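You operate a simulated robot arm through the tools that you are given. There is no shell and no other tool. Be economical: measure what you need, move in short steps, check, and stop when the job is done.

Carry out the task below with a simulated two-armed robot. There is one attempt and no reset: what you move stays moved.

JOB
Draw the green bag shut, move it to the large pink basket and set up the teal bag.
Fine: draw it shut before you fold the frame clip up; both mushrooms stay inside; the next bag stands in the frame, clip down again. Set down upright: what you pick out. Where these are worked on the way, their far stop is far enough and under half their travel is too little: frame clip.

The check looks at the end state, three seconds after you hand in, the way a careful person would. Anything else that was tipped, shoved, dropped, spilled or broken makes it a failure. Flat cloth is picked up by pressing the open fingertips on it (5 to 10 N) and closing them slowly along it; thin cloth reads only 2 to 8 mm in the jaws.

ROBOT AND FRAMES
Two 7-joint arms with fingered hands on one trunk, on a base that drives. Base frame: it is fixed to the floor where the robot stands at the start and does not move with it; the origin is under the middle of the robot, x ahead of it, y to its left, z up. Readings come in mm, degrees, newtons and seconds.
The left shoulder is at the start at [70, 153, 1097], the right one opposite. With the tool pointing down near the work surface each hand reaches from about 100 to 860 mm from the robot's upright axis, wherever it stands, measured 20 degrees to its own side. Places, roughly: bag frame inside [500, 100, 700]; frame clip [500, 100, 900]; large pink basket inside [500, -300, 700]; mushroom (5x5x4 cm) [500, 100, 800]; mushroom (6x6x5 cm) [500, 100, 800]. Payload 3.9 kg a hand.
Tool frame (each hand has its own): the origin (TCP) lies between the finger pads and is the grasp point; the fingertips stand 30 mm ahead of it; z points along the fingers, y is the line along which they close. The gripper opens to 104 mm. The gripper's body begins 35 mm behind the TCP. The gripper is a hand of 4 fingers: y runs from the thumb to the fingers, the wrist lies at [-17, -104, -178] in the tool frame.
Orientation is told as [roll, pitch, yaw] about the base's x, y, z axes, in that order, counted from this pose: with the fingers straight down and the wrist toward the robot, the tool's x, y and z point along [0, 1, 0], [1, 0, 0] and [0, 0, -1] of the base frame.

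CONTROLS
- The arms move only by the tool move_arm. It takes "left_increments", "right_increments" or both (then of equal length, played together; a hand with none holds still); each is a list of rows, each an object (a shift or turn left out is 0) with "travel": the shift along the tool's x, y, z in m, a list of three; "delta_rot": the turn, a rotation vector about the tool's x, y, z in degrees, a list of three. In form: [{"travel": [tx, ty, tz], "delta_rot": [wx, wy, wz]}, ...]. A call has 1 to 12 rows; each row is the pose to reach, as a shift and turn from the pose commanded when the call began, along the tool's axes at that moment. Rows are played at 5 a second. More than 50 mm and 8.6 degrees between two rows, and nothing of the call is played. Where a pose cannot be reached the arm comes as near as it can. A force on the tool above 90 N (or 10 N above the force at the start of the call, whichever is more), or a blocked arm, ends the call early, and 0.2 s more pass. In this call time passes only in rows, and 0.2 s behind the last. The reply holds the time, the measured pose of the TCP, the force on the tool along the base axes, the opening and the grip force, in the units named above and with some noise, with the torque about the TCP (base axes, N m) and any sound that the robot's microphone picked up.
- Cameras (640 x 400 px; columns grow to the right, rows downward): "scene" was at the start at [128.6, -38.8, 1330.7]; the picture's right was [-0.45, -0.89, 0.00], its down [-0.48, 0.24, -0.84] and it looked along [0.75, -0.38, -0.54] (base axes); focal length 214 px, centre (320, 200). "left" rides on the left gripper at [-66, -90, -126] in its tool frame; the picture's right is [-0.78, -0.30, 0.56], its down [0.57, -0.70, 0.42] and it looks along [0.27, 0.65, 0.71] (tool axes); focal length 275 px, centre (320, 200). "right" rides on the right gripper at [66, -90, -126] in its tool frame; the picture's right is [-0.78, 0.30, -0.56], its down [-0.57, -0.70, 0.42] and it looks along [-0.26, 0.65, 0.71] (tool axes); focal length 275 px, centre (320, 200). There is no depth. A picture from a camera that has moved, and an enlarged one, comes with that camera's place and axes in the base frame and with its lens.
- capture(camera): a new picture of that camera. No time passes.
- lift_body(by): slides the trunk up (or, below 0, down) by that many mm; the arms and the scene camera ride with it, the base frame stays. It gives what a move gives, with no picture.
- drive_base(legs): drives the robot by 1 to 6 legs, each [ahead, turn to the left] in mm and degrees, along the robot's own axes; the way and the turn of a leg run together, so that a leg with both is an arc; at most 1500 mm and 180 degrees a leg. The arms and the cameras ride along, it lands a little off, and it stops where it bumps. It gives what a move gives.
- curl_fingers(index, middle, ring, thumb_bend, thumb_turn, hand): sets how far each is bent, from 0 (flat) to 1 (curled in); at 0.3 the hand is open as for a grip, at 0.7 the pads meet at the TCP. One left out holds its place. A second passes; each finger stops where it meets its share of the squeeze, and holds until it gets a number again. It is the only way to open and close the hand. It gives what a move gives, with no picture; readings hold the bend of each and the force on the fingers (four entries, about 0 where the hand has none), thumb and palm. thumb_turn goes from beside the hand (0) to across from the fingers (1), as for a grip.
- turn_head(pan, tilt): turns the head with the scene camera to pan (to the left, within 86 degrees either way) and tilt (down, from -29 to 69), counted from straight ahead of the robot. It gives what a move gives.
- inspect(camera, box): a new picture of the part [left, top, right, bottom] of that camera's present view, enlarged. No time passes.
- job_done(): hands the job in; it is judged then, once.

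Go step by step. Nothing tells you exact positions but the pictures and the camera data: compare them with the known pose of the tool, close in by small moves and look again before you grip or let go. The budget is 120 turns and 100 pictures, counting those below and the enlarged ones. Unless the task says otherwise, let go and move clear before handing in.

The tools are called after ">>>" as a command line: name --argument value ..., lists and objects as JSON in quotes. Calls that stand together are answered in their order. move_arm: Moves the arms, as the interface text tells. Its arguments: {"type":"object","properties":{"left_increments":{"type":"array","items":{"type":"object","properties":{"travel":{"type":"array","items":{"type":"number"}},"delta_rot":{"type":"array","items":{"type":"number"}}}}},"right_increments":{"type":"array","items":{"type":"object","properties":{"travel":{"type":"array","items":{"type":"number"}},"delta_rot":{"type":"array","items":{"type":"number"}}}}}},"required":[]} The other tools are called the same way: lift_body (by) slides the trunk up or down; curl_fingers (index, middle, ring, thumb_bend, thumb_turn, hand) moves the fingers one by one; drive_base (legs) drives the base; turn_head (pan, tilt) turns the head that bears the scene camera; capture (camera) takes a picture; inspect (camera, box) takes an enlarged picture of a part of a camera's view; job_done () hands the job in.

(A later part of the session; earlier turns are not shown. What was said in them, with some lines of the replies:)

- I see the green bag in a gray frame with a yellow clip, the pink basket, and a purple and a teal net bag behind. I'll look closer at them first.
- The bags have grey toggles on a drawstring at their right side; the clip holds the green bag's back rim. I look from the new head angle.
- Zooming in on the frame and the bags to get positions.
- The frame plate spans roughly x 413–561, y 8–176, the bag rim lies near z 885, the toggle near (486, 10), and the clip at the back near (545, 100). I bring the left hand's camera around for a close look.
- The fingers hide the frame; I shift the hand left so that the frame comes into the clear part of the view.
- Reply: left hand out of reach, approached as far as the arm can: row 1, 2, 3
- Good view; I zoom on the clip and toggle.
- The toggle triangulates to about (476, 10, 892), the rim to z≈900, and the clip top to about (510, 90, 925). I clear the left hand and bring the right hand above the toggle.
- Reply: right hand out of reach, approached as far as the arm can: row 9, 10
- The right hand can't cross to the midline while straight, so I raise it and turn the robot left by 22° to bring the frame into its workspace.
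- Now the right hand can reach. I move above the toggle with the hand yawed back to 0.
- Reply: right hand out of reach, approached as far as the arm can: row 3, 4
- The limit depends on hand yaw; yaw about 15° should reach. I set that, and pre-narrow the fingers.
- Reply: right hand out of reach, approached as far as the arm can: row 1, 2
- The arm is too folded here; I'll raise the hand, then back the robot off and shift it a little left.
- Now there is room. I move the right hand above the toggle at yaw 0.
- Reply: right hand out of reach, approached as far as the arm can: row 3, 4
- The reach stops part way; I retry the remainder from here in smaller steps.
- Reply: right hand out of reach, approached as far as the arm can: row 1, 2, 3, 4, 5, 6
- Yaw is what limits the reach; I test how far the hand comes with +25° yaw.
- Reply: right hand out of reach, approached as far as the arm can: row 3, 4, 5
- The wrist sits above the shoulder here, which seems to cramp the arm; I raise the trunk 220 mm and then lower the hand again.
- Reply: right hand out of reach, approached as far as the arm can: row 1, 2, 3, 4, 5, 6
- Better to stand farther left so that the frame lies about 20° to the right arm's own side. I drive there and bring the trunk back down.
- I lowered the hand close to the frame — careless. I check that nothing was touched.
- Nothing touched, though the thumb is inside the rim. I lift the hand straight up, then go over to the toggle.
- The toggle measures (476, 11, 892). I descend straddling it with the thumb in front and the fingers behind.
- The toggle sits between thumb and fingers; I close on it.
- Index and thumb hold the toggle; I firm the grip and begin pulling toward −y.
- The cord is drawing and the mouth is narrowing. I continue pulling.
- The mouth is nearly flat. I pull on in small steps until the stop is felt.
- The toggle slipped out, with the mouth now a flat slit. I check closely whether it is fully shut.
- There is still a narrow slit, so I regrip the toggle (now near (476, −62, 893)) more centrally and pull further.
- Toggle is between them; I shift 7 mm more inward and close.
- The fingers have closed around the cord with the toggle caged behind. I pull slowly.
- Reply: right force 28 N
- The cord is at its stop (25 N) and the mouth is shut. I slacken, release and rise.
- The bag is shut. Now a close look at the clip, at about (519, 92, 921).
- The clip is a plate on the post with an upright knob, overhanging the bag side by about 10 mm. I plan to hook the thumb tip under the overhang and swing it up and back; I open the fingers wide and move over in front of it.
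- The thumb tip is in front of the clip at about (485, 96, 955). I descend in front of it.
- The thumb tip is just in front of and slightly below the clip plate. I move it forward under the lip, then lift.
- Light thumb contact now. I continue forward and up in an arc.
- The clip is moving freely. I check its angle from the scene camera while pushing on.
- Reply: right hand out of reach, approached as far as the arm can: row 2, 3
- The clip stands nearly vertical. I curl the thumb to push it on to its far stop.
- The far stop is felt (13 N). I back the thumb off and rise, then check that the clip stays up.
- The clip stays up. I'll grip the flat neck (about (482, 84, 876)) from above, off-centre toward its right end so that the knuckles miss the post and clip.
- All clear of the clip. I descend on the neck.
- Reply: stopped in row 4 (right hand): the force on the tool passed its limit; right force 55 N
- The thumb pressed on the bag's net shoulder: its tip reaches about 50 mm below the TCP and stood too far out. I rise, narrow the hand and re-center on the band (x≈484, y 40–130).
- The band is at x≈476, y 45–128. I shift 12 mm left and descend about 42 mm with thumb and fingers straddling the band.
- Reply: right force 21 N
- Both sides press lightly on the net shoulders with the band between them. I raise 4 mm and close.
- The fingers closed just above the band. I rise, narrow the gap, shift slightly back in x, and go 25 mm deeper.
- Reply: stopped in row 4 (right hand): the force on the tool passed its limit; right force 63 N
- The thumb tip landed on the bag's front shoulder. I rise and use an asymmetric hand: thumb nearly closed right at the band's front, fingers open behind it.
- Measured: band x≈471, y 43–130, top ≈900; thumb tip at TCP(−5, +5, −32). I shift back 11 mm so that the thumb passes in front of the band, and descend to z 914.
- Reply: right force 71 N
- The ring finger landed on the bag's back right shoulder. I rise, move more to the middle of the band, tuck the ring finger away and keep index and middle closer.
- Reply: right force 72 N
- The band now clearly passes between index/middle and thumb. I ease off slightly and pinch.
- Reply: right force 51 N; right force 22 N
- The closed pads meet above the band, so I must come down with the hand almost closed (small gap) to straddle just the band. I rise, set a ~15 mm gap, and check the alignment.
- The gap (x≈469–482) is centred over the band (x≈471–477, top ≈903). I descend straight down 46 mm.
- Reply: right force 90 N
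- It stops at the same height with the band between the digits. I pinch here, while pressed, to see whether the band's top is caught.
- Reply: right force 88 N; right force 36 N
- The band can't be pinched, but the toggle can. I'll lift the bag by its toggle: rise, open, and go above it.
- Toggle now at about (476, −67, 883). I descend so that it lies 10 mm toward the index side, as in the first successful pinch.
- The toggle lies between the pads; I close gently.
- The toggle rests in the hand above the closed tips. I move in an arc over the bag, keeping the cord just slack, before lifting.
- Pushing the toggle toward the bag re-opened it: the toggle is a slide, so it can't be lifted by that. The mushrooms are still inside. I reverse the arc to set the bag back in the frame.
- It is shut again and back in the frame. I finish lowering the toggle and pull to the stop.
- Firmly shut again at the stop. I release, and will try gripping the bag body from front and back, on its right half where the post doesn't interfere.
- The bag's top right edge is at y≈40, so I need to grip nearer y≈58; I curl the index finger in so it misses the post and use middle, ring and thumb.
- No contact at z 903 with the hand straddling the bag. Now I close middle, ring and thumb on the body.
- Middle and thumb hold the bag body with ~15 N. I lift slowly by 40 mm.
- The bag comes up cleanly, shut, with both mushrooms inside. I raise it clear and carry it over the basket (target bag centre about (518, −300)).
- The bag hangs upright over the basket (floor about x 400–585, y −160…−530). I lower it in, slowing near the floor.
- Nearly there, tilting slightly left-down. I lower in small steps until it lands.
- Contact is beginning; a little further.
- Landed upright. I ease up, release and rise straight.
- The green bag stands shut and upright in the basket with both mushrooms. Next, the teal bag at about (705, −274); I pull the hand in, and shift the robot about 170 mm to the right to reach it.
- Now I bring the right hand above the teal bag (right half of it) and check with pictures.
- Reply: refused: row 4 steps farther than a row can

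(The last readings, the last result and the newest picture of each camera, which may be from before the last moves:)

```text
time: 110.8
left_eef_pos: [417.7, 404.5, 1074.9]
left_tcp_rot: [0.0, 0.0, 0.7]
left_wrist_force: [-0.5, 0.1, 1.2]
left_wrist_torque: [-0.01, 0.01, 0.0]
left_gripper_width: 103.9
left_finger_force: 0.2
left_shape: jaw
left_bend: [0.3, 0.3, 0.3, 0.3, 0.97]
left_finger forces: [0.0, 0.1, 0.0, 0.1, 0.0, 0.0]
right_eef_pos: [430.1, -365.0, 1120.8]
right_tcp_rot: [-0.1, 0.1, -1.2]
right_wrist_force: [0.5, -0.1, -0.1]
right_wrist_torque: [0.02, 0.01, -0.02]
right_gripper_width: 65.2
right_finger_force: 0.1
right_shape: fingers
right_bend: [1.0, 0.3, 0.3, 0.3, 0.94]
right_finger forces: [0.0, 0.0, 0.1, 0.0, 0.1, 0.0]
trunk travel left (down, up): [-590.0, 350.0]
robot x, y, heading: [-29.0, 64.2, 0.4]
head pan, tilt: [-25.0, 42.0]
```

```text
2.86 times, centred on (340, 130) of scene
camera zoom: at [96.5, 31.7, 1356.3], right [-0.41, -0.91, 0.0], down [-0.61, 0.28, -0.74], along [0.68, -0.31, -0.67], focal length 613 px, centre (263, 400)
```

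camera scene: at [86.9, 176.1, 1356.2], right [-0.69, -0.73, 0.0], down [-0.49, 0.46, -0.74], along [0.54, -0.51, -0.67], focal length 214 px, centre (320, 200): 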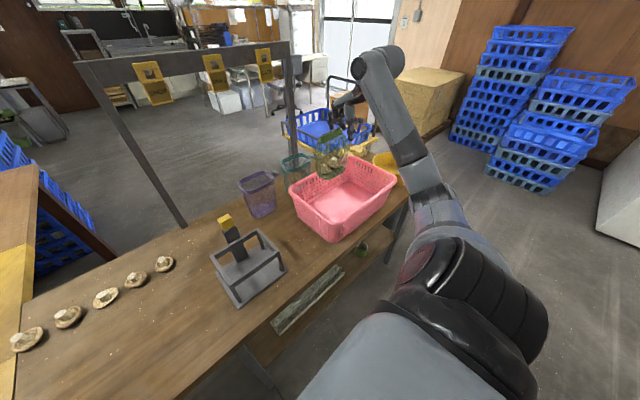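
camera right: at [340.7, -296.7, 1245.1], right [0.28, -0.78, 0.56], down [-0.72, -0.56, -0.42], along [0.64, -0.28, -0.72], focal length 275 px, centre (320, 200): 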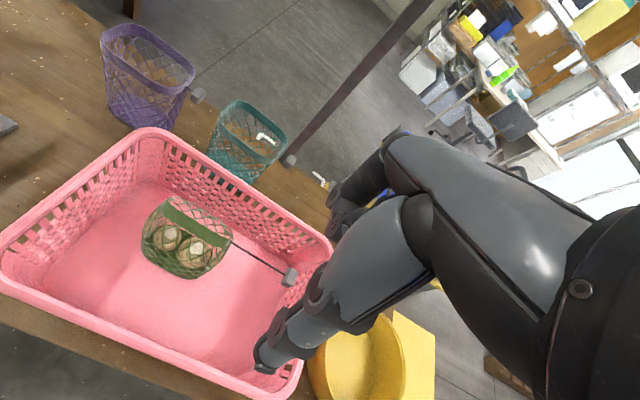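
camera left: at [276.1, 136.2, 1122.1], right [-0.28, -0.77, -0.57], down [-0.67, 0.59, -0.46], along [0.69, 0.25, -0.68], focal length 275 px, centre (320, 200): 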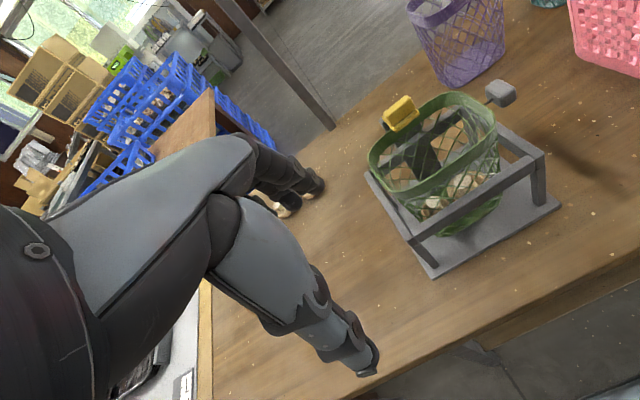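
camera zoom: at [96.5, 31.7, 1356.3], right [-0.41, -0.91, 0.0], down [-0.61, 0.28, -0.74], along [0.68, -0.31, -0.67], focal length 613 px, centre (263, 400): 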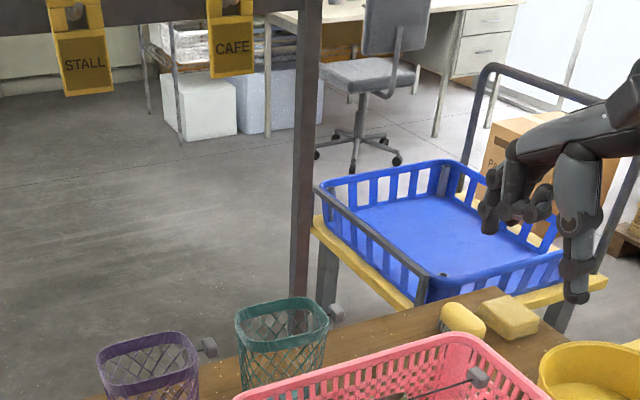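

The teal bag's rim centre triangulates to (706, −272), z≈882, axis-aligned. I move above its right half.

>>> move_arm --right_increments '[{"travel": [0.01, 0.04, 0.014]}, {"travel": [0.02, 0.08, 0.028]}, {"travel": [0.03, 0.12, 0.042]}, {"travel": [0.04, 0.16, 0.056]}, {"travel": [0.05, 0.2, 0.07]}, {"travel": [0.06, 0.24, 0.085]}, {"travel": [0.069, 0.275, 0.1]}]'

>>> capture --camera "right"

```text
time: 112.4
left_eef_pos: [417.9, 407.6, 1075.4]
left_tcp_rot: [-0.1, 0.2, 0.6]
left_wrist_force: [0.7, 0.2, 0.5]
left_wrist_torque: [0.0, 0.01, 0.0]
left_gripper_width: 104.0
left_finger_force: 0.1
left_shape: jaw
left_bend: [0.3, 0.3, 0.3, 0.3, 0.97]
left_finger forces: [0.1, 0.0, 0.0, 0.0, 0.0, 0.0]
right_eef_pos: [705.8, -303.4, 1017.6]
right_tcp_rot: [-0.2, 0.3, -1.4]
right_wrist_force: [-0.2, 1.1, 0.0]
right_wrist_torque: [-0.04, -0.01, 0.02]
right_gripper_width: 64.9
right_finger_force: 0.0
right_shape: fingers
right_bend: [1.0, 0.3, 0.3, 0.3, 0.94]
right_finger forces: [0.0, 0.0, 0.0, 0.1, 0.0, 0.0]
trunk travel left (down, up): [-590.0, 350.0]
robot x, y, heading: [-25.3, 64.9, 0.5]
head pan, tilt: [-25.0, 42.0]
```

```text
9 pictures are left
camera right: at [617.4, -235.1, 1142.2], right [0.28, -0.78, 0.56], down [-0.72, -0.56, -0.42], along [0.64, -0.28, -0.72], focal length 275 px, centre (320, 200)
```

right: 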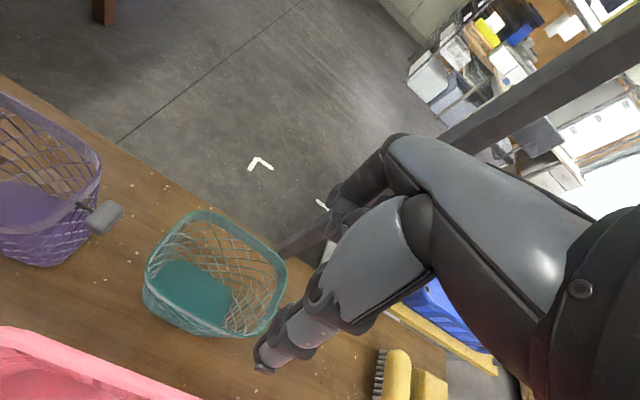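

Rim walls at x≈659 and 757, centred at 708. I open a bit wider and descend straddling the bag.

>>> curl_fingers --hand "right" --middle 0.2 --ring 0.2 --thumb_bend 0.22

>>> move_arm --right_increments '[{"travel": [0.001, 0.002, 0.035]}, {"travel": [0.001, 0.002, 0.07]}, {"travel": [0.001, 0.002, 0.1]}, {"travel": [0.001, 0.002, 0.12]}, {"travel": [0.001, 0.002, 0.13]}]'

>>> capture --camera "right"

```text
time: 113.4
left_eef_pos: [417.6, 405.2, 1075.7]
left_tcp_rot: [0.0, 0.0, 0.7]
left_wrist_force: [-0.3, 0.4, 0.2]
left_wrist_torque: [0.0, 0.0, -0.01]
left_gripper_width: 104.0
left_finger_force: 0.1
left_shape: jaw
left_bend: [0.3, 0.3, 0.3, 0.3, 0.97]
left_finger forces: [0.0, 0.0, 0.1, 0.0, 0.0, 0.0]
right_eef_pos: [703.5, -303.4, 1018.8]
right_tcp_rot: [-0.1, 0.3, -1.3]
right_wrist_force: [0.0, 0.1, -0.3]
right_wrist_torque: [0.02, -0.02, 0.01]
right_gripper_width: 67.8
right_finger_force: 0.1
right_shape: fingers
right_bend: [1.0, 0.2, 0.2, 0.22, 0.94]
right_finger forces: [0.0, 0.0, 0.0, 0.0, 0.1, 0.0]
trunk travel left (down, up): [-590.0, 350.0]
robot x, y, heading: [-25.0, 65.5, 0.7]
head pan, tilt: [-25.0, 42.0]
```

```text
time: 114.6
left_eef_pos: [417.0, 405.4, 1075.8]
left_tcp_rot: [-0.1, 0.1, 0.7]
left_wrist_force: [-1.1, -0.3, -0.4]
left_wrist_torque: [0.01, 0.0, 0.0]
left_gripper_width: 104.0
left_finger_force: 0.0
left_shape: jaw
left_bend: [0.3, 0.3, 0.3, 0.3, 0.97]
left_finger forces: [0.1, 0.0, 0.0, 0.0, 0.1, 0.0]
right_eef_pos: [705.8, -303.2, 888.6]
right_tcp_rot: [-0.1, 0.3, -1.3]
right_wrist_force: [0.2, 0.0, -0.5]
right_wrist_torque: [0.03, 0.01, 0.02]
right_gripper_width: 67.9
right_finger_force: 0.0
right_shape: fingers
right_bend: [1.0, 0.2, 0.2, 0.22, 0.94]
right_finger forces: [0.1, 0.0, 0.0, 0.1, 0.0, 0.1]
trunk travel left (down, up): [-590.0, 350.0]
robot x, y, heading: [-31.0, 64.1, 0.7]
head pan, tilt: [-25.0, 42.0]
```

```text
8 pictures are left
camera right: at [617.3, -234.5, 1013.6], right [0.28, -0.78, 0.56], down [-0.72, -0.56, -0.42], along [0.64, -0.28, -0.72], focal length 275 px, centre (320, 200)
```

right: 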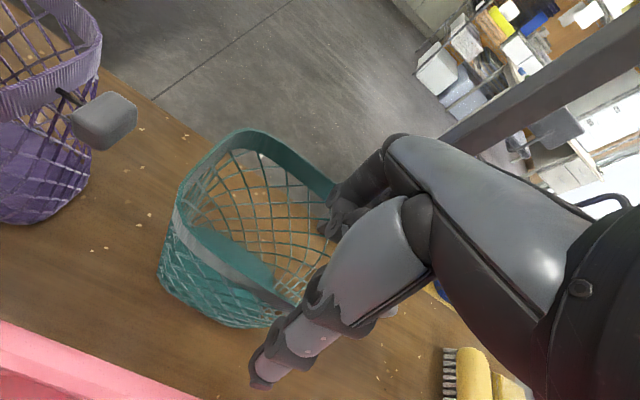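

Straddling without contact. I close middle, ring and thumb on the walls.

>>> curl_fingers --hand "right" --middle 0.55 --ring 0.55 --thumb_bend 0.55

>>> move_arm --right_increments '[{"travel": [0, 0, -0.01]}, {"travel": [0, 0, -0.02]}, {"travel": [0, 0, -0.03]}]'

>>> capture --camera "right"

```text
time: 115.6
left_eef_pos: [417.2, 405.6, 1076.9]
left_tcp_rot: [0.0, 0.0, 0.7]
left_wrist_force: [-0.3, -1.2, 0.2]
left_wrist_torque: [0.01, -0.03, 0.01]
left_gripper_width: 103.9
left_finger_force: 0.0
left_shape: jaw
left_bend: [0.3, 0.3, 0.3, 0.3, 0.97]
left_finger forces: [0.0, 0.0, 0.0, 0.0, 0.1, 0.1]
right_eef_pos: [705.3, -301.9, 889.7]
right_tcp_rot: [-0.1, 0.2, -1.3]
right_wrist_force: [1.3, -0.6, 2.3]
right_wrist_torque: [-0.08, -0.25, 0.03]
right_gripper_width: 59.2
right_finger_force: 21.9
right_shape: fingers
right_bend: [1.0, 0.39, 0.37, 0.44, 0.94]
right_finger forces: [0.1, 9.4, 12.6, 0.0, 21.4, 0.1]
trunk travel left (down, up): [-590.0, 350.0]
robot x, y, heading: [-29.6, 62.9, 0.4]
head pan, tilt: [-25.0, 42.0]
```

```text
time: 116.4
left_eef_pos: [417.1, 405.0, 1076.4]
left_tcp_rot: [0.0, 0.0, 0.8]
left_wrist_force: [-0.7, 0.0, 0.7]
left_wrist_torque: [-0.02, 0.01, -0.03]
left_gripper_width: 103.6
left_finger_force: 0.1
left_shape: jaw
left_bend: [0.3, 0.3, 0.3, 0.3, 0.97]
left_finger forces: [0.0, 0.0, 0.0, 0.0, 0.0, 0.0]
right_eef_pos: [707.9, -300.8, 921.7]
right_tcp_rot: [0.0, 0.2, -1.2]
right_wrist_force: [0.5, -0.1, -1.2]
right_wrist_torque: [-0.03, 0.04, -0.01]
right_gripper_width: 59.6
right_finger_force: 21.2
right_shape: fingers
right_bend: [1.0, 0.39, 0.37, 0.45, 0.94]
right_finger forces: [0.0, 9.0, 12.3, 0.1, 21.4, 0.0]
trunk travel left (down, up): [-590.0, 350.0]
robot x, y, heading: [-30.6, 63.8, 0.7]
head pan, tilt: [-25.0, 42.0]
```

```text
7 pictures are left
camera right: at [618.0, -233.8, 1044.7], right [0.28, -0.78, 0.56], down [-0.72, -0.56, -0.42], along [0.64, -0.28, -0.72], focal length 275 px, centre (320, 200)
```

right: 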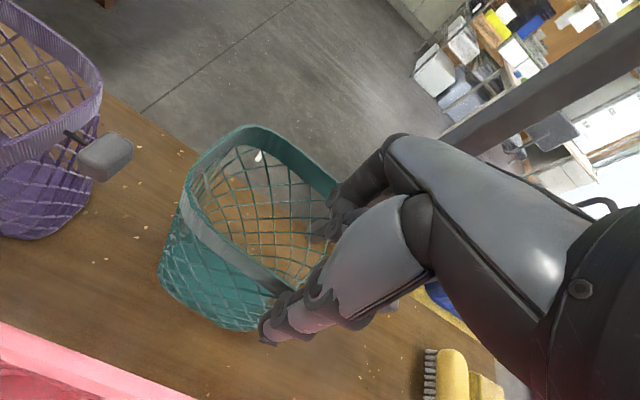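

The teal bag is held and lifted upright. I raise it high, pull it in, and drive back to the earlier stand by the frame.

>>> move_arm --right_increments '[{"travel": [0, 0, -0.04]}, {"travel": [0, 0, -0.08]}, {"travel": [0, 0, -0.12]}, {"travel": [0.013, -0.03, -0.15]}, {"travel": [0.026, -0.06, -0.175]}, {"travel": [0.04, -0.095, -0.2]}, {"travel": [0.055, -0.13, -0.22]}, {"travel": [0.07, -0.17, -0.24]}, {"travel": [0.085, -0.21, -0.25]}, {"travel": [0.1, -0.245, -0.25]}, {"travel": [0.108, -0.262, -0.25]}]'

>>> drive_base --legs '[[0, 89], [168, 0], [0, -88.5]]'

>>> turn_head --pan -25 --tilt 45

```text
time: 118.8
left_eef_pos: [418.0, 405.3, 1074.6]
left_tcp_rot: [-0.1, 0.0, 0.7]
left_wrist_force: [-0.3, -0.3, -0.4]
left_wrist_torque: [0.03, -0.01, 0.01]
left_gripper_width: 103.8
left_finger_force: 0.0
left_shape: jaw
left_bend: [0.3, 0.3, 0.3, 0.3, 0.97]
left_finger forces: [0.1, 0.1, 0.0, 0.1, 0.0, 0.1]
right_eef_pos: [446.9, -185.5, 1169.0]
right_tcp_rot: [-0.2, 0.3, -1.3]
right_wrist_force: [-0.6, -0.1, 0.0]
right_wrist_torque: [0.03, -0.01, -0.02]
right_gripper_width: 59.6
right_finger_force: 20.9
right_shape: fingers
right_bend: [1.0, 0.39, 0.38, 0.45, 0.94]
right_finger forces: [0.1, 9.0, 11.8, 0.0, 20.9, 0.0]
trunk travel left (down, up): [-590.0, 350.0]
robot x, y, heading: [-28.4, 63.3, 0.4]
head pan, tilt: [-25.0, 42.0]
```

```text
time: 127.8
left_eef_pos: [437.1, 554.7, 1076.7]
left_tcp_rot: [0.1, 0.0, -1.9]
left_wrist_force: [-0.8, 0.5, 0.1]
left_wrist_torque: [0.0, 0.03, 0.0]
left_gripper_width: 103.6
left_finger_force: 0.1
left_shape: jaw
left_bend: [0.3, 0.3, 0.3, 0.3, 0.97]
left_finger forces: [0.0, 0.0, 0.0, 0.0, 0.1, 0.0]
right_eef_pos: [442.2, -38.7, 1169.4]
right_tcp_rot: [-0.1, 0.4, -3.7]
right_wrist_force: [0.3, 0.1, -0.6]
right_wrist_torque: [-0.02, 0.01, 0.01]
right_gripper_width: 59.1
right_finger_force: 18.8
right_shape: fingers
right_bend: [1.0, 0.39, 0.38, 0.46, 0.94]
right_finger forces: [0.1, 8.6, 10.7, 0.1, 19.3, 0.0]
trunk travel left (down, up): [-590.0, 350.0]
robot x, y, heading: [-22.5, 232.4, -2.2]
head pan, tilt: [-25.0, 42.0]
```

```text
time: 128.5
left_eef_pos: [438.2, 554.2, 1075.7]
left_tcp_rot: [0.1, 0.0, -1.9]
left_wrist_force: [-0.7, 0.4, 0.1]
left_wrist_torque: [0.01, 0.01, -0.02]
left_gripper_width: 103.9
left_finger_force: 0.0
left_shape: jaw
left_bend: [0.3, 0.3, 0.3, 0.3, 0.97]
left_finger forces: [0.0, 0.1, 0.0, 0.0, 0.1, 0.0]
right_eef_pos: [442.8, -37.7, 1169.9]
right_tcp_rot: [-0.1, 0.2, -3.9]
right_wrist_force: [1.0, 0.5, -1.3]
right_wrist_torque: [-0.03, -0.01, 0.0]
right_gripper_width: 59.0
right_finger_force: 19.3
right_shape: fingers
right_bend: [1.0, 0.39, 0.38, 0.46, 0.94]
right_finger forces: [0.1, 8.6, 10.6, 0.0, 19.2, 0.0]
trunk travel left (down, up): [-590.0, 350.0]
robot x, y, heading: [-21.8, 231.8, -1.6]
head pan, tilt: [-25.0, 45.0]
```

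Now I move above the frame, matching the pose at which the green bag came out (TCP (471, 57)), then look.

>>> move_arm --right_increments '[{"travel": [0.03, 0.007, 0.01], "delta_rot": [0, 0, -1]}, {"travel": [0.065, 0.014, 0.025], "delta_rot": [0, 0, -2]}, {"travel": [0.0965, 0.02, 0.04], "delta_rot": [0, 0, -2.5]}, {"travel": [0.0965, 0.02, 0.08], "delta_rot": [0, 0, -2.5]}, {"travel": [0.0965, 0.02, 0.115], "delta_rot": [0, 0, -2.5]}]'

>>> inspect --camera "scene" --box '[250, 100, 390, 250]'

```text
time: 129.7
left_eef_pos: [437.8, 552.7, 1075.3]
left_tcp_rot: [0.0, 0.0, -1.9]
left_wrist_force: [-0.3, -0.4, 0.2]
left_wrist_torque: [0.01, 0.0, 0.0]
left_gripper_width: 104.2
left_finger_force: 0.1
left_shape: jaw
left_bend: [0.3, 0.3, 0.3, 0.3, 0.97]
left_finger forces: [0.0, 0.0, 0.1, 0.1, 0.0, 0.0]
right_eef_pos: [466.8, 57.6, 1057.3]
right_tcp_rot: [-0.1, 0.1, -1.4]
right_wrist_force: [-0.4, -0.1, 0.0]
right_wrist_torque: [-0.02, 0.02, 0.0]
right_gripper_width: 59.1
right_finger_force: 19.2
right_shape: fingers
right_bend: [1.0, 0.39, 0.38, 0.46, 0.94]
right_finger forces: [0.1, 8.6, 10.5, 0.0, 19.2, 0.1]
trunk travel left (down, up): [-590.0, 350.0]
robot x, y, heading: [-23.9, 240.3, -1.9]
head pan, tilt: [-25.0, 45.0]
```

```text
2.67 times, centred on (320, 175) of scene
camera zoom: at [98.9, 196.3, 1352.0], right [-0.45, -0.89, 0.0], down [-0.63, 0.32, -0.71], along [0.63, -0.32, -0.71], focal length 572 px, centre (320, 267)
```

zoom: 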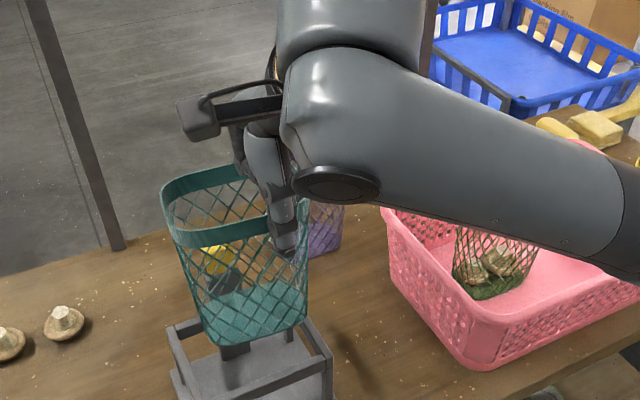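

Well aligned above the frame. I lower it in stages.

>>> move_arm --right_increments '[{"travel": [0, 0.002, 0.03]}, {"travel": [0, 0.003, 0.06]}, {"travel": [0, 0.003, 0.085]}, {"travel": [0, 0.003, 0.105]}]'

>>> inspect --camera "scene" --box '[265, 145, 385, 265]'

```text
time: 130.7
left_eef_pos: [436.4, 556.6, 1077.3]
left_tcp_rot: [-0.1, -0.1, -1.8]
left_wrist_force: [0.6, -0.8, -0.2]
left_wrist_torque: [0.06, 0.01, 0.0]
left_gripper_width: 103.7
left_finger_force: 0.1
left_shape: jaw
left_bend: [0.3, 0.3, 0.3, 0.3, 0.97]
left_finger forces: [0.1, 0.0, 0.0, 0.0, 0.0, 0.1]
right_eef_pos: [475.5, 53.7, 962.1]
right_tcp_rot: [0.0, -1.6, -1.5]
right_wrist_force: [24.3, -2.1, 56.0]
right_wrist_torque: [-0.66, -0.26, 0.5]
right_gripper_width: 59.0
right_finger_force: 39.5
right_shape: fingers
right_bend: [1.0, 0.35, 0.3, 0.47, 0.95]
right_finger forces: [0.0, 24.1, 28.9, 0.1, 25.5, 0.1]
trunk travel left (down, up): [-590.0, 350.0]
robot x, y, heading: [-23.5, 234.0, -1.9]
head pan, tilt: [-25.0, 45.0]
```

```text
3.33 times, centred on (325, 205) of scene
camera zoom: at [97.5, 198.8, 1353.1], right [-0.45, -0.89, 0.0], down [-0.63, 0.32, -0.71], along [0.63, -0.32, -0.71], focal length 715 px, centre (303, 183)
```

zoom: 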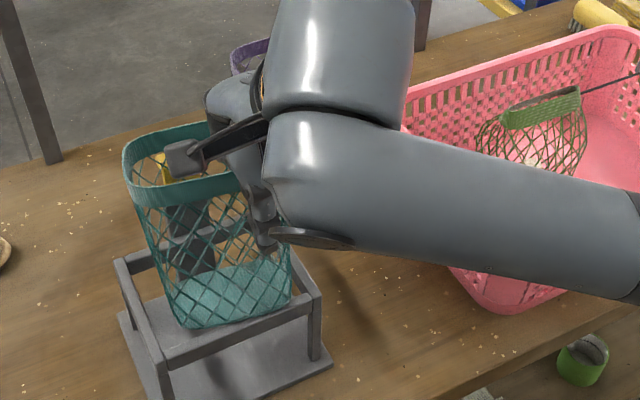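

The bag's front touched the front rail. I back up 20 mm, shift 8 mm toward the post, and lower again gently.

>>> move_arm --right_increments '[{"travel": [0.003, 0.0, -0.02]}, {"travel": [0.003, 0.01, -0.025]}, {"travel": [0.003, 0.01, -0.015]}, {"travel": [0.003, 0.01, -0.005]}]'

```text
time: 131.7
left_eef_pos: [434.8, 556.5, 1077.7]
left_tcp_rot: [-0.2, -0.1, -1.9]
left_wrist_force: [-0.1, 0.1, 0.2]
left_wrist_torque: [0.01, 0.0, 0.04]
left_gripper_width: 103.8
left_finger_force: 0.0
left_shape: jaw
left_bend: [0.3, 0.3, 0.3, 0.3, 0.97]
left_finger forces: [0.0, 0.0, 0.1, 0.1, 0.1, 0.0]
right_eef_pos: [480.3, 61.7, 962.9]
right_tcp_rot: [0.0, -0.7, -1.4]
right_wrist_force: [6.5, 1.6, 32.2]
right_wrist_torque: [-0.31, 0.79, -0.01]
right_gripper_width: 60.8
right_finger_force: 39.3
right_shape: fingers
right_bend: [1.0, 0.39, 0.35, 0.46, 0.93]
right_finger forces: [0.0, 18.7, 21.6, 0.0, 39.4, 0.0]
trunk travel left (down, up): [-590.0, 350.0]
robot x, y, heading: [-22.8, 232.6, -2.4]
head pan, tilt: [-25.0, 45.0]
```

Still touching in front. One picture to see how the bag sits.

>>> inspect --camera "scene" --box '[275, 165, 355, 265]'

```text
4.00 times, centred on (315, 215) of scene
camera zoom: at [95.1, 199.3, 1353.1], right [-0.45, -0.89, 0.0], down [-0.63, 0.32, -0.71], along [0.63, -0.32, -0.7], focal length 858 px, centre (340, 140)
```

zoom: 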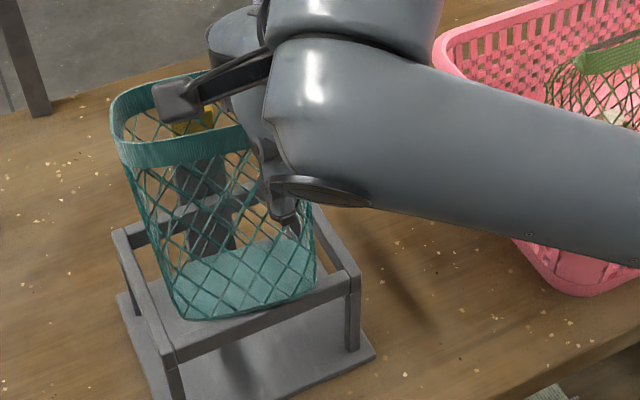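

The bag was pushed up about 40 mm in my grip, and sits turned ~9° and pitched with its bottom forward on the front rail. I raise 25 mm, correct yaw +8° and pitch −7°, and lower again.

>>> move_arm --right_increments '[{"travel": [0, 0, -0.015]}, {"travel": [-0.002, 0, -0.028], "delta_rot": [-3.5, 0, -4]}, {"travel": [-0.003, 0.001, -0.028], "delta_rot": [-7, 0, -8]}, {"travel": [-0.003, 0.001, -0.016], "delta_rot": [-7, 0, -8]}, {"travel": [-0.003, 0.001, -0.006], "delta_rot": [-7, 0, -8]}, {"travel": [-0.003, 0.001, 0.004], "delta_rot": [-7, 0, -8]}]'

```text
time: 133.1
left_eef_pos: [437.4, 554.8, 1074.7]
left_tcp_rot: [0.0, 0.0, -1.8]
left_wrist_force: [0.1, -0.3, -0.4]
left_wrist_torque: [-0.02, -0.02, -0.01]
left_gripper_width: 104.1
left_finger_force: 0.0
left_shape: jaw
left_bend: [0.3, 0.3, 0.3, 0.3, 0.97]
left_finger forces: [0.0, 0.1, 0.0, 0.0, 0.0, 0.0]
right_eef_pos: [482.7, 57.2, 950.4]
right_tcp_rot: [-0.7, -6.7, 6.8]
right_wrist_force: [2.4, 0.5, -0.1]
right_wrist_torque: [-0.03, -0.23, 0.05]
right_gripper_width: 60.5
right_finger_force: 36.0
right_shape: fingers
right_bend: [1.0, 0.39, 0.35, 0.47, 0.93]
right_finger forces: [0.0, 18.0, 19.9, 0.1, 34.3, 0.0]
trunk travel left (down, up): [-590.0, 350.0]
robot x, y, heading: [-20.6, 231.6, -2.0]
head pan, tilt: [-25.0, 45.0]
```

It now passes the rail freely. I keep lowering straight down.

>>> move_arm --right_increments '[{"travel": [0, -0.001, 0.01]}, {"travel": [0, -0.0025, 0.02]}, {"travel": [0, -0.0035, 0.03]}, {"travel": [0, -0.005, 0.04]}]'

```text
time: 134.1
left_eef_pos: [437.1, 554.8, 1074.9]
left_tcp_rot: [0.1, 0.0, -2.0]
left_wrist_force: [-0.1, -1.2, 0.3]
left_wrist_torque: [0.01, 0.02, -0.01]
left_gripper_width: 104.0
left_finger_force: 0.1
left_shape: jaw
left_bend: [0.3, 0.3, 0.3, 0.3, 0.97]
left_finger forces: [0.0, 0.1, 0.0, 0.0, 0.0, 0.1]
right_eef_pos: [479.5, 54.7, 909.7]
right_tcp_rot: [-0.6, -6.7, 6.8]
right_wrist_force: [0.5, 0.3, -0.8]
right_wrist_torque: [-0.02, 0.02, -0.03]
right_gripper_width: 60.7
right_finger_force: 35.9
right_shape: fingers
right_bend: [1.0, 0.39, 0.35, 0.47, 0.93]
right_finger forces: [0.0, 17.1, 18.9, 0.1, 35.2, 0.0]
trunk travel left (down, up): [-590.0, 350.0]
robot x, y, heading: [-23.4, 236.5, -2.2]
head pan, tilt: [-25.0, 45.0]
```

Free so far. Another 25 mm.

>>> move_arm --right_increments '[{"travel": [0, -0.001, 0.008]}, {"travel": [0, -0.002, 0.016]}, {"travel": [0, -0.003, 0.024]}]'

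```text
time: 134.9
left_eef_pos: [437.6, 553.7, 1075.4]
left_tcp_rot: [0.1, 0.0, -1.9]
left_wrist_force: [-0.3, 0.3, 0.3]
left_wrist_torque: [0.02, 0.01, 0.01]
left_gripper_width: 104.0
left_finger_force: 0.1
left_shape: jaw
left_bend: [0.3, 0.3, 0.3, 0.3, 0.97]
left_finger forces: [0.0, 0.0, 0.0, 0.1, 0.1, 0.0]
right_eef_pos: [480.4, 55.6, 884.9]
right_tcp_rot: [-0.7, -6.7, 6.6]
right_wrist_force: [0.3, 0.5, -0.2]
right_wrist_torque: [-0.01, 0.04, 0.0]
right_gripper_width: 60.7
right_finger_force: 36.1
right_shape: fingers
right_bend: [1.0, 0.39, 0.35, 0.47, 0.93]
right_finger forces: [0.0, 17.2, 18.9, 0.1, 35.8, 0.0]
trunk travel left (down, up): [-590.0, 350.0]
robot x, y, heading: [-21.9, 239.0, -2.0]
head pan, tilt: [-25.0, 45.0]
```

Still free; about 20 mm remain.

>>> move_arm --right_increments '[{"travel": [0, -0.0005, 0.005]}, {"travel": [0, -0.001, 0.01]}, {"travel": [0, -0.002, 0.015]}, {"travel": [0, -0.0025, 0.019]}]'

>>> inspect --camera "scene" --box '[275, 165, 355, 265]'

```text
time: 136.0
left_eef_pos: [435.7, 554.5, 1074.9]
left_tcp_rot: [-0.1, -0.2, -1.7]
left_wrist_force: [0.9, 0.1, 0.3]
left_wrist_torque: [0.04, 0.03, -0.02]
left_gripper_width: 103.9
left_finger_force: 0.0
left_shape: jaw
left_bend: [0.3, 0.3, 0.3, 0.3, 0.97]
left_finger forces: [0.1, 0.1, 0.1, 0.2, 0.0, 0.0]
right_eef_pos: [486.6, 58.1, 886.0]
right_tcp_rot: [-0.4, -10.0, 6.8]
right_wrist_force: [-8.3, 4.1, 33.2]
right_wrist_torque: [0.19, 2.12, 0.24]
right_gripper_width: 63.1
right_finger_force: 48.9
right_shape: fingers
right_bend: [1.0, 0.42, 0.38, 0.46, 0.93]
right_finger forces: [0.1, 13.1, 15.7, 0.0, 68.1, 0.0]
trunk travel left (down, up): [-590.0, 350.0]
robot x, y, heading: [-25.0, 236.3, -2.1]
head pan, tilt: [-25.0, 45.0]
stopped in row 4 (right hand): the force on the tool passed its limit (the readings are from after the stop); the commanded pose is now the measured one
```

```text
4.00 times, centred on (315, 215) of scene
camera zoom: at [96.7, 196.7, 1351.1], right [-0.45, -0.89, 0.0], down [-0.63, 0.32, -0.71], along [0.63, -0.32, -0.71], focal length 858 px, centre (340, 140)
```

zoom: 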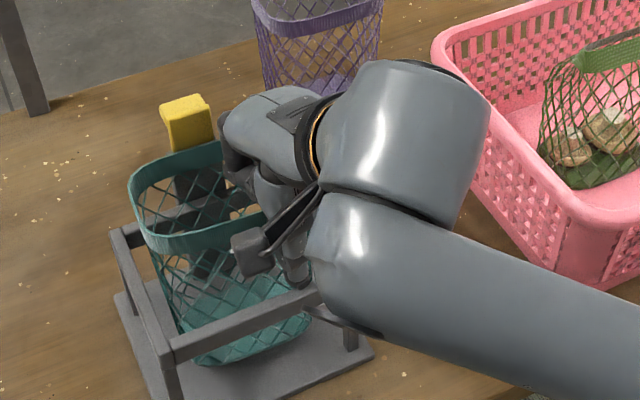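

The bag is inside the frame, near the plate; the thumb met the front rail. I ease up, and release it by opening the fingers slightly first.

>>> move_arm --right_increments '[{"travel": [0, 0, -0.004], "delta_rot": [2, 0, 0]}, {"travel": [0, -0.002, -0.008], "delta_rot": [4, 0, 0]}]'

>>> curl_fingers --hand "right" --middle 0.3 --ring 0.28 --thumb_bend 0.4

```text
time: 136.6
left_eef_pos: [437.7, 555.2, 1074.7]
left_tcp_rot: [0.1, 0.0, -1.8]
left_wrist_force: [0.9, 0.7, -0.3]
left_wrist_torque: [-0.01, 0.0, -0.02]
left_gripper_width: 103.8
left_finger_force: 0.0
left_shape: jaw
left_bend: [0.3, 0.3, 0.3, 0.3, 0.97]
left_finger forces: [0.0, 0.0, 0.1, 0.0, 0.0, 0.0]
right_eef_pos: [483.8, 55.3, 886.8]
right_tcp_rot: [-0.5, -4.7, 6.7]
right_wrist_force: [-1.0, -0.1, -0.7]
right_wrist_torque: [-0.03, 0.01, -0.02]
right_gripper_width: 61.2
right_finger_force: 36.3
right_shape: fingers
right_bend: [1.0, 0.4, 0.37, 0.47, 0.93]
right_finger forces: [0.0, 17.2, 19.7, 0.1, 36.3, 0.0]
trunk travel left (down, up): [-590.0, 350.0]
robot x, y, heading: [-19.4, 231.7, -2.1]
head pan, tilt: [-25.0, 45.0]
```

```text
time: 137.6
left_eef_pos: [437.7, 555.2, 1075.1]
left_tcp_rot: [0.0, -0.1, -1.7]
left_wrist_force: [-0.1, 0.2, 0.1]
left_wrist_torque: [-0.03, -0.02, 0.02]
left_gripper_width: 103.9
left_finger_force: 0.0
left_shape: jaw
left_bend: [0.3, 0.3, 0.3, 0.3, 0.97]
left_finger forces: [0.0, 0.0, 0.0, 0.1, 0.0, 0.0]
right_eef_pos: [483.2, 55.9, 888.7]
right_tcp_rot: [-0.5, -5.0, 6.7]
right_wrist_force: [-1.6, 0.0, -0.4]
right_wrist_torque: [0.05, -0.01, 0.1]
right_gripper_width: 60.5
right_finger_force: 3.5
right_shape: fingers
right_bend: [1.0, 0.3, 0.27, 0.39, 0.97]
right_finger forces: [0.0, 0.3, 1.8, 0.0, 4.4, 0.0]
trunk travel left (down, up): [-590.0, 350.0]
robot x, y, heading: [-22.6, 233.1, -2.1]
head pan, tilt: [-25.0, 45.0]
```

Almost free; I open a bit more and rise.

>>> curl_fingers --hand "right" --middle 0.22 --ring 0.18 --thumb_bend 0.32

>>> move_arm --right_increments '[{"travel": [0, 0.001, -0.015]}, {"travel": [0, 0.003, -0.03]}, {"travel": [0, 0.005, -0.05]}, {"travel": [0, 0.009, -0.09], "delta_rot": [2, 0, 0]}, {"travel": [0, 0.012, -0.13], "delta_rot": [4, 0, 0]}]'

>>> inspect --camera "scene" --box '[275, 155, 365, 265]'

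```text
time: 138.6
left_eef_pos: [438.1, 555.4, 1075.1]
left_tcp_rot: [0.0, 0.0, -1.9]
left_wrist_force: [-0.2, 0.6, -0.2]
left_wrist_torque: [0.01, -0.01, 0.04]
left_gripper_width: 104.2
left_finger_force: 0.0
left_shape: jaw
left_bend: [0.3, 0.3, 0.3, 0.3, 0.97]
left_finger forces: [0.0, 0.0, 0.0, 0.0, 0.0, 0.0]
right_eef_pos: [484.0, 54.7, 889.7]
right_tcp_rot: [-0.5, -5.0, 6.7]
right_wrist_force: [-0.3, 0.7, -0.4]
right_wrist_torque: [-0.03, -0.04, -0.03]
right_gripper_width: 63.7
right_finger_force: 0.1
right_shape: fingers
right_bend: [1.0, 0.22, 0.18, 0.32, 0.98]
right_finger forces: [0.0, 0.1, 0.0, 0.0, 0.3, 0.1]
trunk travel left (down, up): [-590.0, 350.0]
robot x, y, heading: [-19.3, 234.5, -1.7]
head pan, tilt: [-25.0, 45.0]
```

```text
time: 139.8
left_eef_pos: [437.4, 554.8, 1076.0]
left_tcp_rot: [0.0, -0.1, -1.9]
left_wrist_force: [-1.1, -0.5, -0.3]
left_wrist_torque: [0.02, -0.03, 0.02]
left_gripper_width: 103.9
left_finger_force: 0.0
left_shape: jaw
left_bend: [0.3, 0.3, 0.3, 0.3, 0.97]
left_finger forces: [0.0, 0.1, 0.0, 0.1, 0.0, 0.0]
right_eef_pos: [484.4, 58.3, 1019.2]
right_tcp_rot: [-0.5, -1.0, 6.7]
right_wrist_force: [-0.3, 0.1, 0.4]
right_wrist_torque: [-0.01, 0.02, 0.01]
right_gripper_width: 63.7
right_finger_force: 0.0
right_shape: fingers
right_bend: [1.0, 0.22, 0.18, 0.32, 0.98]
right_finger forces: [0.0, 0.1, 0.0, 0.1, 0.0, 0.0]
trunk travel left (down, up): [-590.0, 350.0]
robot x, y, heading: [-26.2, 232.9, -1.9]
head pan, tilt: [-25.0, 45.0]
```

```text
3.64 times, centred on (320, 210) of scene
camera zoom: at [99.3, 197.4, 1351.9], right [-0.45, -0.89, 0.0], down [-0.63, 0.32, -0.71], along [0.63, -0.32, -0.71], focal length 780 px, centre (320, 164)
```

zoom: 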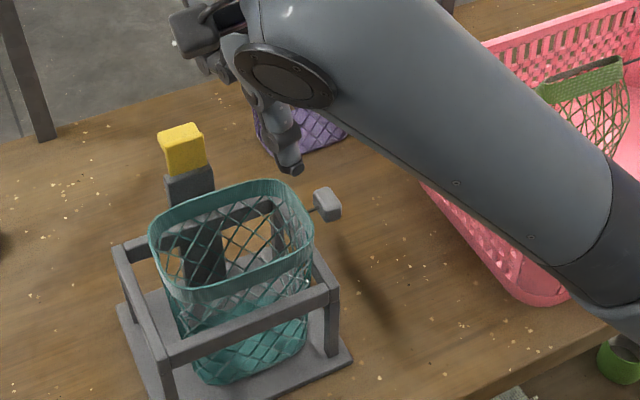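

The teal bag stands in the frame, but its rim is about 10 mm short of the post. I make a fist with the thumb out and nudge the front rim back, feeling for contact.

>>> curl_fingers --hand "right" --index 1.0 --middle 1.0 --ring 1.0 --thumb_bend 0.46

>>> move_arm --right_increments '[{"travel": [0.012, -0.03, 0.0], "delta_rot": [1, 0, 3]}, {"travel": [0.034, -0.056, 0.0], "delta_rot": [1, 0, 6.7]}, {"travel": [0.034, -0.056, 0.03], "delta_rot": [1, 0, 6.7]}, {"travel": [0.034, -0.056, 0.06], "delta_rot": [1, 0, 6.7]}, {"travel": [0.034, -0.056, 0.09], "delta_rot": [1, 0, 6.7]}]'

>>> move_arm --right_increments '[{"travel": [0, 0.006, 0]}, {"travel": [0, 0.012, 0]}, {"travel": [0, 0.018, 0]}, {"travel": [0, 0.024, 0]}]'

```text
time: 140.8
left_eef_pos: [438.1, 554.4, 1076.3]
left_tcp_rot: [0.0, -0.1, -1.8]
left_wrist_force: [1.1, 0.5, -0.3]
left_wrist_torque: [-0.01, -0.02, 0.01]
left_gripper_width: 103.7
left_finger_force: 0.0
left_shape: jaw
left_bend: [0.3, 0.3, 0.3, 0.3, 0.97]
left_finger forces: [0.0, 0.1, 0.1, 0.0, 0.1, 0.0]
right_eef_pos: [483.7, 59.0, 1018.4]
right_tcp_rot: [-0.6, -1.0, 6.8]
right_wrist_force: [0.3, -0.9, 0.3]
right_wrist_torque: [0.01, 0.02, -0.03]
right_gripper_width: 56.3
right_finger_force: 0.1
right_shape: fingers
right_bend: [1.0, 1.0, 1.0, 0.46, 0.98]
right_finger forces: [0.1, 0.1, 0.0, 0.0, 0.0, 0.2]
trunk travel left (down, up): [-590.0, 350.0]
robot x, y, heading: [-22.0, 237.5, -1.8]
head pan, tilt: [-25.0, 45.0]
```

```text
time: 142.0
left_eef_pos: [436.9, 554.7, 1076.9]
left_tcp_rot: [0.1, 0.0, -1.8]
left_wrist_force: [-0.5, 0.3, 0.2]
left_wrist_torque: [0.0, 0.02, -0.01]
left_gripper_width: 103.9
left_finger_force: 0.0
left_shape: jaw
left_bend: [0.3, 0.3, 0.3, 0.3, 0.97]
left_finger forces: [0.0, 0.0, 0.1, 0.1, 0.0, 0.0]
right_eef_pos: [427.7, 83.4, 926.6]
right_tcp_rot: [-0.4, -0.1, -0.1]
right_wrist_force: [0.7, 0.3, -0.2]
right_wrist_torque: [0.01, 0.02, 0.01]
right_gripper_width: 56.5
right_finger_force: 0.0
right_shape: fingers
right_bend: [1.0, 1.0, 1.0, 0.46, 0.98]
right_finger forces: [0.1, 0.0, 0.1, 0.0, 0.1, 0.1]
right hand out of reach, approached as far as the arm can: row 2
trunk travel left (down, up): [-590.0, 350.0]
robot x, y, heading: [-22.6, 234.3, -2.1]
head pan, tilt: [-25.0, 45.0]
```

```text
time: 143.0
left_eef_pos: [437.9, 554.9, 1075.2]
left_tcp_rot: [0.0, 0.0, -1.7]
left_wrist_force: [-0.1, 0.4, 0.7]
left_wrist_torque: [-0.01, -0.02, -0.02]
left_gripper_width: 103.8
left_finger_force: 0.1
left_shape: jaw
left_bend: [0.3, 0.3, 0.3, 0.3, 0.97]
left_finger forces: [0.0, 0.0, 0.0, 0.0, 0.0, 0.0]
right_eef_pos: [450.2, 81.7, 927.5]
right_tcp_rot: [-0.5, -0.1, 0.0]
right_wrist_force: [-0.4, -0.7, 0.1]
right_wrist_torque: [-0.01, -0.02, 0.0]
right_gripper_width: 56.6
right_finger_force: 0.0
right_shape: fingers
right_bend: [1.0, 1.0, 1.0, 0.46, 0.98]
right_finger forces: [0.1, 0.0, 0.1, 0.0, 0.0, 0.0]
trunk travel left (down, up): [-590.0, 350.0]
robot x, y, heading: [-22.5, 231.5, -2.1]
head pan, tilt: [-25.0, 45.0]
```

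No contact yet; continuing in small steps.

>>> move_arm --right_increments '[{"travel": [0, 0.004, 0]}, {"travel": [0, 0.008, 0]}, {"travel": [0, 0.012, 0]}]'

```text
time: 143.8
left_eef_pos: [437.1, 554.3, 1075.5]
left_tcp_rot: [-0.1, 0.0, -1.8]
left_wrist_force: [-0.1, -0.4, 0.0]
left_wrist_torque: [0.02, 0.01, 0.03]
left_gripper_width: 103.9
left_finger_force: 0.1
left_shape: jaw
left_bend: [0.3, 0.3, 0.3, 0.3, 0.97]
left_finger forces: [0.0, 0.1, 0.1, 0.0, 0.0, 0.0]
right_eef_pos: [461.7, 83.3, 929.3]
right_tcp_rot: [-0.5, -0.1, -0.1]
right_wrist_force: [-0.9, 0.4, 0.6]
right_wrist_torque: [0.02, -0.03, 0.01]
right_gripper_width: 56.4
right_finger_force: 0.2
right_shape: fingers
right_bend: [1.0, 1.0, 1.0, 0.46, 0.98]
right_finger forces: [0.1, 0.0, 0.0, 0.0, 0.4, 0.1]
trunk travel left (down, up): [-590.0, 350.0]
robot x, y, heading: [-21.0, 233.9, -1.9]
head pan, tilt: [-25.0, 45.0]
```

Contact is just starting. 8 mm more.

>>> move_arm --right_increments '[{"travel": [0, 0.003, 0]}, {"travel": [0, 0.006, 0]}, {"travel": [0, 0.009, 0]}]'

```text
time: 144.6
left_eef_pos: [436.2, 554.2, 1075.6]
left_tcp_rot: [-0.1, 0.0, -1.9]
left_wrist_force: [-0.2, 0.3, -0.3]
left_wrist_torque: [-0.04, -0.02, -0.01]
left_gripper_width: 103.7
left_finger_force: 0.1
left_shape: jaw
left_bend: [0.3, 0.3, 0.3, 0.3, 0.97]
left_finger forces: [0.0, 0.0, 0.1, 0.1, 0.0, 0.1]
right_eef_pos: [471.6, 83.4, 928.3]
right_tcp_rot: [-0.4, -0.1, 0.0]
right_wrist_force: [0.6, 0.3, -0.6]
right_wrist_torque: [0.0, 0.02, -0.02]
right_gripper_width: 56.4
right_finger_force: 0.1
right_shape: fingers
right_bend: [1.0, 1.0, 1.0, 0.46, 0.98]
right_finger forces: [0.0, 0.1, 0.1, 0.0, 0.3, 0.0]
trunk travel left (down, up): [-590.0, 350.0]
robot x, y, heading: [-21.7, 236.6, -1.9]
head pan, tilt: [-25.0, 45.0]
```

The rim was moved back about 10 mm with very light force. Now I back away, open the fingers and reach over behind the clip to fold it down.

>>> move_arm --right_increments '[{"travel": [0, -0.03, 0]}, {"travel": [0, -0.035, -0.045]}, {"travel": [0, -0.035, -0.095]}]'

>>> curl_fingers --hand "right" --index 0.3 --middle 0.3 --ring 0.3 --thumb_bend 0.15

>>> move_arm --right_increments '[{"travel": [0.002, 0.045, 0]}, {"travel": [0.002, 0.09, 0]}, {"travel": [0.002, 0.097, 0.03]}, {"travel": [0.002, 0.097, 0.06]}]'

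```text
time: 145.4
left_eef_pos: [437.5, 553.7, 1076.9]
left_tcp_rot: [0.1, 0.1, -1.9]
left_wrist_force: [-0.8, 0.3, 0.6]
left_wrist_torque: [-0.03, 0.03, 0.01]
left_gripper_width: 103.7
left_finger_force: 0.0
left_shape: jaw
left_bend: [0.3, 0.3, 0.3, 0.3, 0.97]
left_finger forces: [0.0, 0.0, 0.1, 0.1, 0.0, 0.1]
right_eef_pos: [436.6, 84.5, 1021.6]
right_tcp_rot: [-0.4, 0.0, -0.1]
right_wrist_force: [-0.3, -0.2, -0.1]
right_wrist_torque: [0.0, -0.02, -0.04]
right_gripper_width: 56.3
right_finger_force: 0.0
right_shape: fingers
right_bend: [1.0, 1.0, 1.0, 0.46, 0.98]
right_finger forces: [0.0, 0.1, 0.0, 0.0, 0.0, 0.0]
trunk travel left (down, up): [-590.0, 350.0]
robot x, y, heading: [-23.3, 233.7, -1.9]
head pan, tilt: [-25.0, 45.0]
```

```text
time: 146.4
left_eef_pos: [436.9, 554.6, 1076.2]
left_tcp_rot: [0.0, 0.0, -1.8]
left_wrist_force: [0.1, -0.5, -0.5]
left_wrist_torque: [0.0, -0.01, -0.01]
left_gripper_width: 104.1
left_finger_force: 0.2
left_shape: jaw
left_bend: [0.3, 0.3, 0.3, 0.3, 0.97]
left_finger forces: [0.0, 0.0, 0.0, 0.0, 0.1, 0.0]
right_eef_pos: [436.1, 87.0, 1022.6]
right_tcp_rot: [-0.4, 0.0, 0.0]
right_wrist_force: [0.3, 0.3, 0.0]
right_wrist_torque: [0.01, 0.02, -0.02]
right_gripper_width: 116.2
right_finger_force: 0.1
right_shape: fingers
right_bend: [0.3, 0.3, 0.3, 0.15, 0.98]
right_finger forces: [0.0, 0.0, 0.0, 0.0, 0.1, 0.0]
trunk travel left (down, up): [-590.0, 350.0]
robot x, y, heading: [-26.1, 234.7, -2.0]
head pan, tilt: [-25.0, 45.0]
```

```text
time: 147.4
left_eef_pos: [438.6, 553.7, 1076.4]
left_tcp_rot: [0.1, -0.1, -1.8]
left_wrist_force: [0.1, -0.5, 0.2]
left_wrist_torque: [0.0, 0.01, 0.0]
left_gripper_width: 103.8
left_finger_force: 0.0
left_shape: jaw
left_bend: [0.3, 0.3, 0.3, 0.3, 0.97]
left_finger forces: [0.1, 0.0, 0.1, 0.0, 0.0, 0.0]
right_eef_pos: [536.1, 85.8, 966.3]
right_tcp_rot: [-0.4, -0.1, 0.0]
right_wrist_force: [-0.2, 0.2, -0.8]
right_wrist_torque: [-0.01, -0.03, -0.03]
right_gripper_width: 116.4
right_finger_force: 0.1
right_shape: fingers
right_bend: [0.3, 0.3, 0.3, 0.15, 0.98]
right_finger forces: [0.1, 0.0, 0.1, 0.0, 0.1, 0.0]
trunk travel left (down, up): [-590.0, 350.0]
robot x, y, heading: [-18.5, 234.2, -1.9]
head pan, tilt: [-25.0, 45.0]
```

No contact; the fingers should be behind the clip. I lower 10 mm and pull forward slowly.

>>> move_arm --right_increments '[{"travel": [0, 0, 0.01]}, {"travel": [0, -0.01, 0.01]}, {"travel": [0, -0.02, 0.01]}, {"travel": [0, -0.03, 0.01]}]'

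```text
time: 148.4
left_eef_pos: [437.4, 555.4, 1075.2]
left_tcp_rot: [0.1, 0.0, -1.8]
left_wrist_force: [-0.3, -0.5, 1.3]
left_wrist_torque: [-0.02, 0.02, -0.02]
left_gripper_width: 103.7
left_finger_force: 0.0
left_shape: jaw
left_bend: [0.3, 0.3, 0.3, 0.3, 0.97]
left_finger forces: [0.0, 0.0, 0.0, 0.0, 0.1, 0.1]
right_eef_pos: [503.9, 85.1, 954.6]
right_tcp_rot: [-0.4, -0.2, -0.1]
right_wrist_force: [1.8, -0.6, 3.2]
right_wrist_torque: [0.05, -0.22, -0.03]
right_gripper_width: 118.6
right_finger_force: 1.7
right_shape: fingers
right_bend: [0.29, 0.3, 0.3, 0.15, 0.98]
right_finger forces: [2.2, 0.9, 0.1, 0.1, 0.0, 0.1]
trunk travel left (down, up): [-590.0, 350.0]
robot x, y, heading: [-24.5, 234.4, -1.8]
head pan, tilt: [-25.0, 45.0]
```

The fingers now push on the clip. I continue forward.

>>> move_arm --right_increments '[{"travel": [0, -0.008, 0.0]}, {"travel": [0, -0.016, 0.0]}, {"travel": [0, -0.024, 0.0]}, {"travel": [0, -0.03, 0.0]}]'

```text
time: 149.4
left_eef_pos: [436.9, 555.4, 1074.6]
left_tcp_rot: [0.0, 0.1, -1.8]
left_wrist_force: [-1.2, 0.1, -0.2]
left_wrist_torque: [0.01, 0.0, -0.01]
left_gripper_width: 103.7
left_finger_force: 0.1
left_shape: jaw
left_bend: [0.3, 0.3, 0.3, 0.3, 0.97]
left_finger forces: [0.0, 0.1, 0.0, 0.1, 0.0, 0.1]
right_eef_pos: [472.5, 85.4, 952.9]
right_tcp_rot: [-0.5, -0.2, -0.1]
right_wrist_force: [-0.8, 0.2, -0.1]
right_wrist_torque: [0.02, 0.02, 0.02]
right_gripper_width: 116.4
right_finger_force: 0.1
right_shape: fingers
right_bend: [0.3, 0.3, 0.3, 0.15, 0.98]
right_finger forces: [0.0, 0.0, 0.0, 0.0, 0.1, 0.0]
trunk travel left (down, up): [-590.0, 350.0]
robot x, y, heading: [-23.0, 231.5, -2.0]
head pan, tilt: [-25.0, 45.0]
```

Contact has vanished: either the clip fell down or the fingers slid over. I rise out of the way and look.

>>> move_arm --right_increments '[{"travel": [0, 0, -0.045]}, {"travel": [0, 0, -0.09]}, {"travel": [-0.04, 0, -0.11]}, {"travel": [-0.085, 0, -0.11]}, {"travel": [-0.13, 0, -0.11]}]'

>>> inspect --camera "scene" --box '[275, 160, 405, 260]'

```text
time: 150.6
left_eef_pos: [438.5, 553.9, 1075.7]
left_tcp_rot: [0.0, -0.1, -2.0]
left_wrist_force: [0.6, -0.6, -0.5]
left_wrist_torque: [0.0, -0.02, 0.01]
left_gripper_width: 104.1
left_finger_force: 0.1
left_shape: jaw
left_bend: [0.3, 0.3, 0.3, 0.3, 0.97]
left_finger forces: [0.2, 0.1, 0.0, 0.0, 0.0, 0.1]
right_eef_pos: [471.3, -43.1, 1066.0]
right_tcp_rot: [-0.3, -0.1, 0.0]
right_wrist_force: [-0.2, -0.3, -0.2]
right_wrist_torque: [0.04, -0.01, -0.02]
right_gripper_width: 117.0
right_finger_force: 0.1
right_shape: fingers
right_bend: [0.3, 0.3, 0.3, 0.15, 0.98]
right_finger forces: [0.1, 0.1, 0.1, 0.0, 0.0, 0.0]
trunk travel left (down, up): [-590.0, 350.0]
robot x, y, heading: [-20.7, 233.0, -2.0]
head pan, tilt: [-25.0, 45.0]
```

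```text
4.00 times, centred on (340, 210) of scene
camera zoom: at [98.5, 195.0, 1352.0], right [-0.45, -0.89, 0.0], down [-0.63, 0.32, -0.71], along [0.63, -0.32, -0.71], focal length 858 px, centre (240, 160)
```

zoom: 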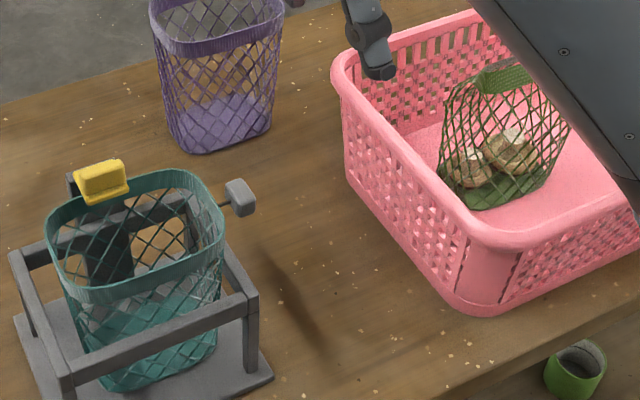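

The clip is down over the teal rim, as it was at the start. The teal bag stands open in the frame, the green bag stands shut in the pink basket with both mushrooms inside, and both hands are clear. I'm handing in.

>>> job_done

```text
The job is handed in.
```

I drew the green bag shut and stood it upright in the pink basket with both mushrooms inside. The teal bag now stands open in the frame with the clip folded down again, and I've handed the job in.

Some handling along the way was rough, though nothing fell or spilled that I could see:
- **Green bag:** with the clip already up, my first try at lifting it by the toggle pulled the mouth open again. I set it back in the frame and drew it shut a second time before moving it. I also pressed on its closed top with up to about 95 N while looking for a grip.
- **Teal bag:** it caught on the frame's front rail as I lowered it, so I had to straighten it. After letting go, I nudged its rim back under the clip.
- **Clip:** I pulled it down until the contact force was gone, and the last picture shows it over the rim. I didn't press it to check that it is fully down.
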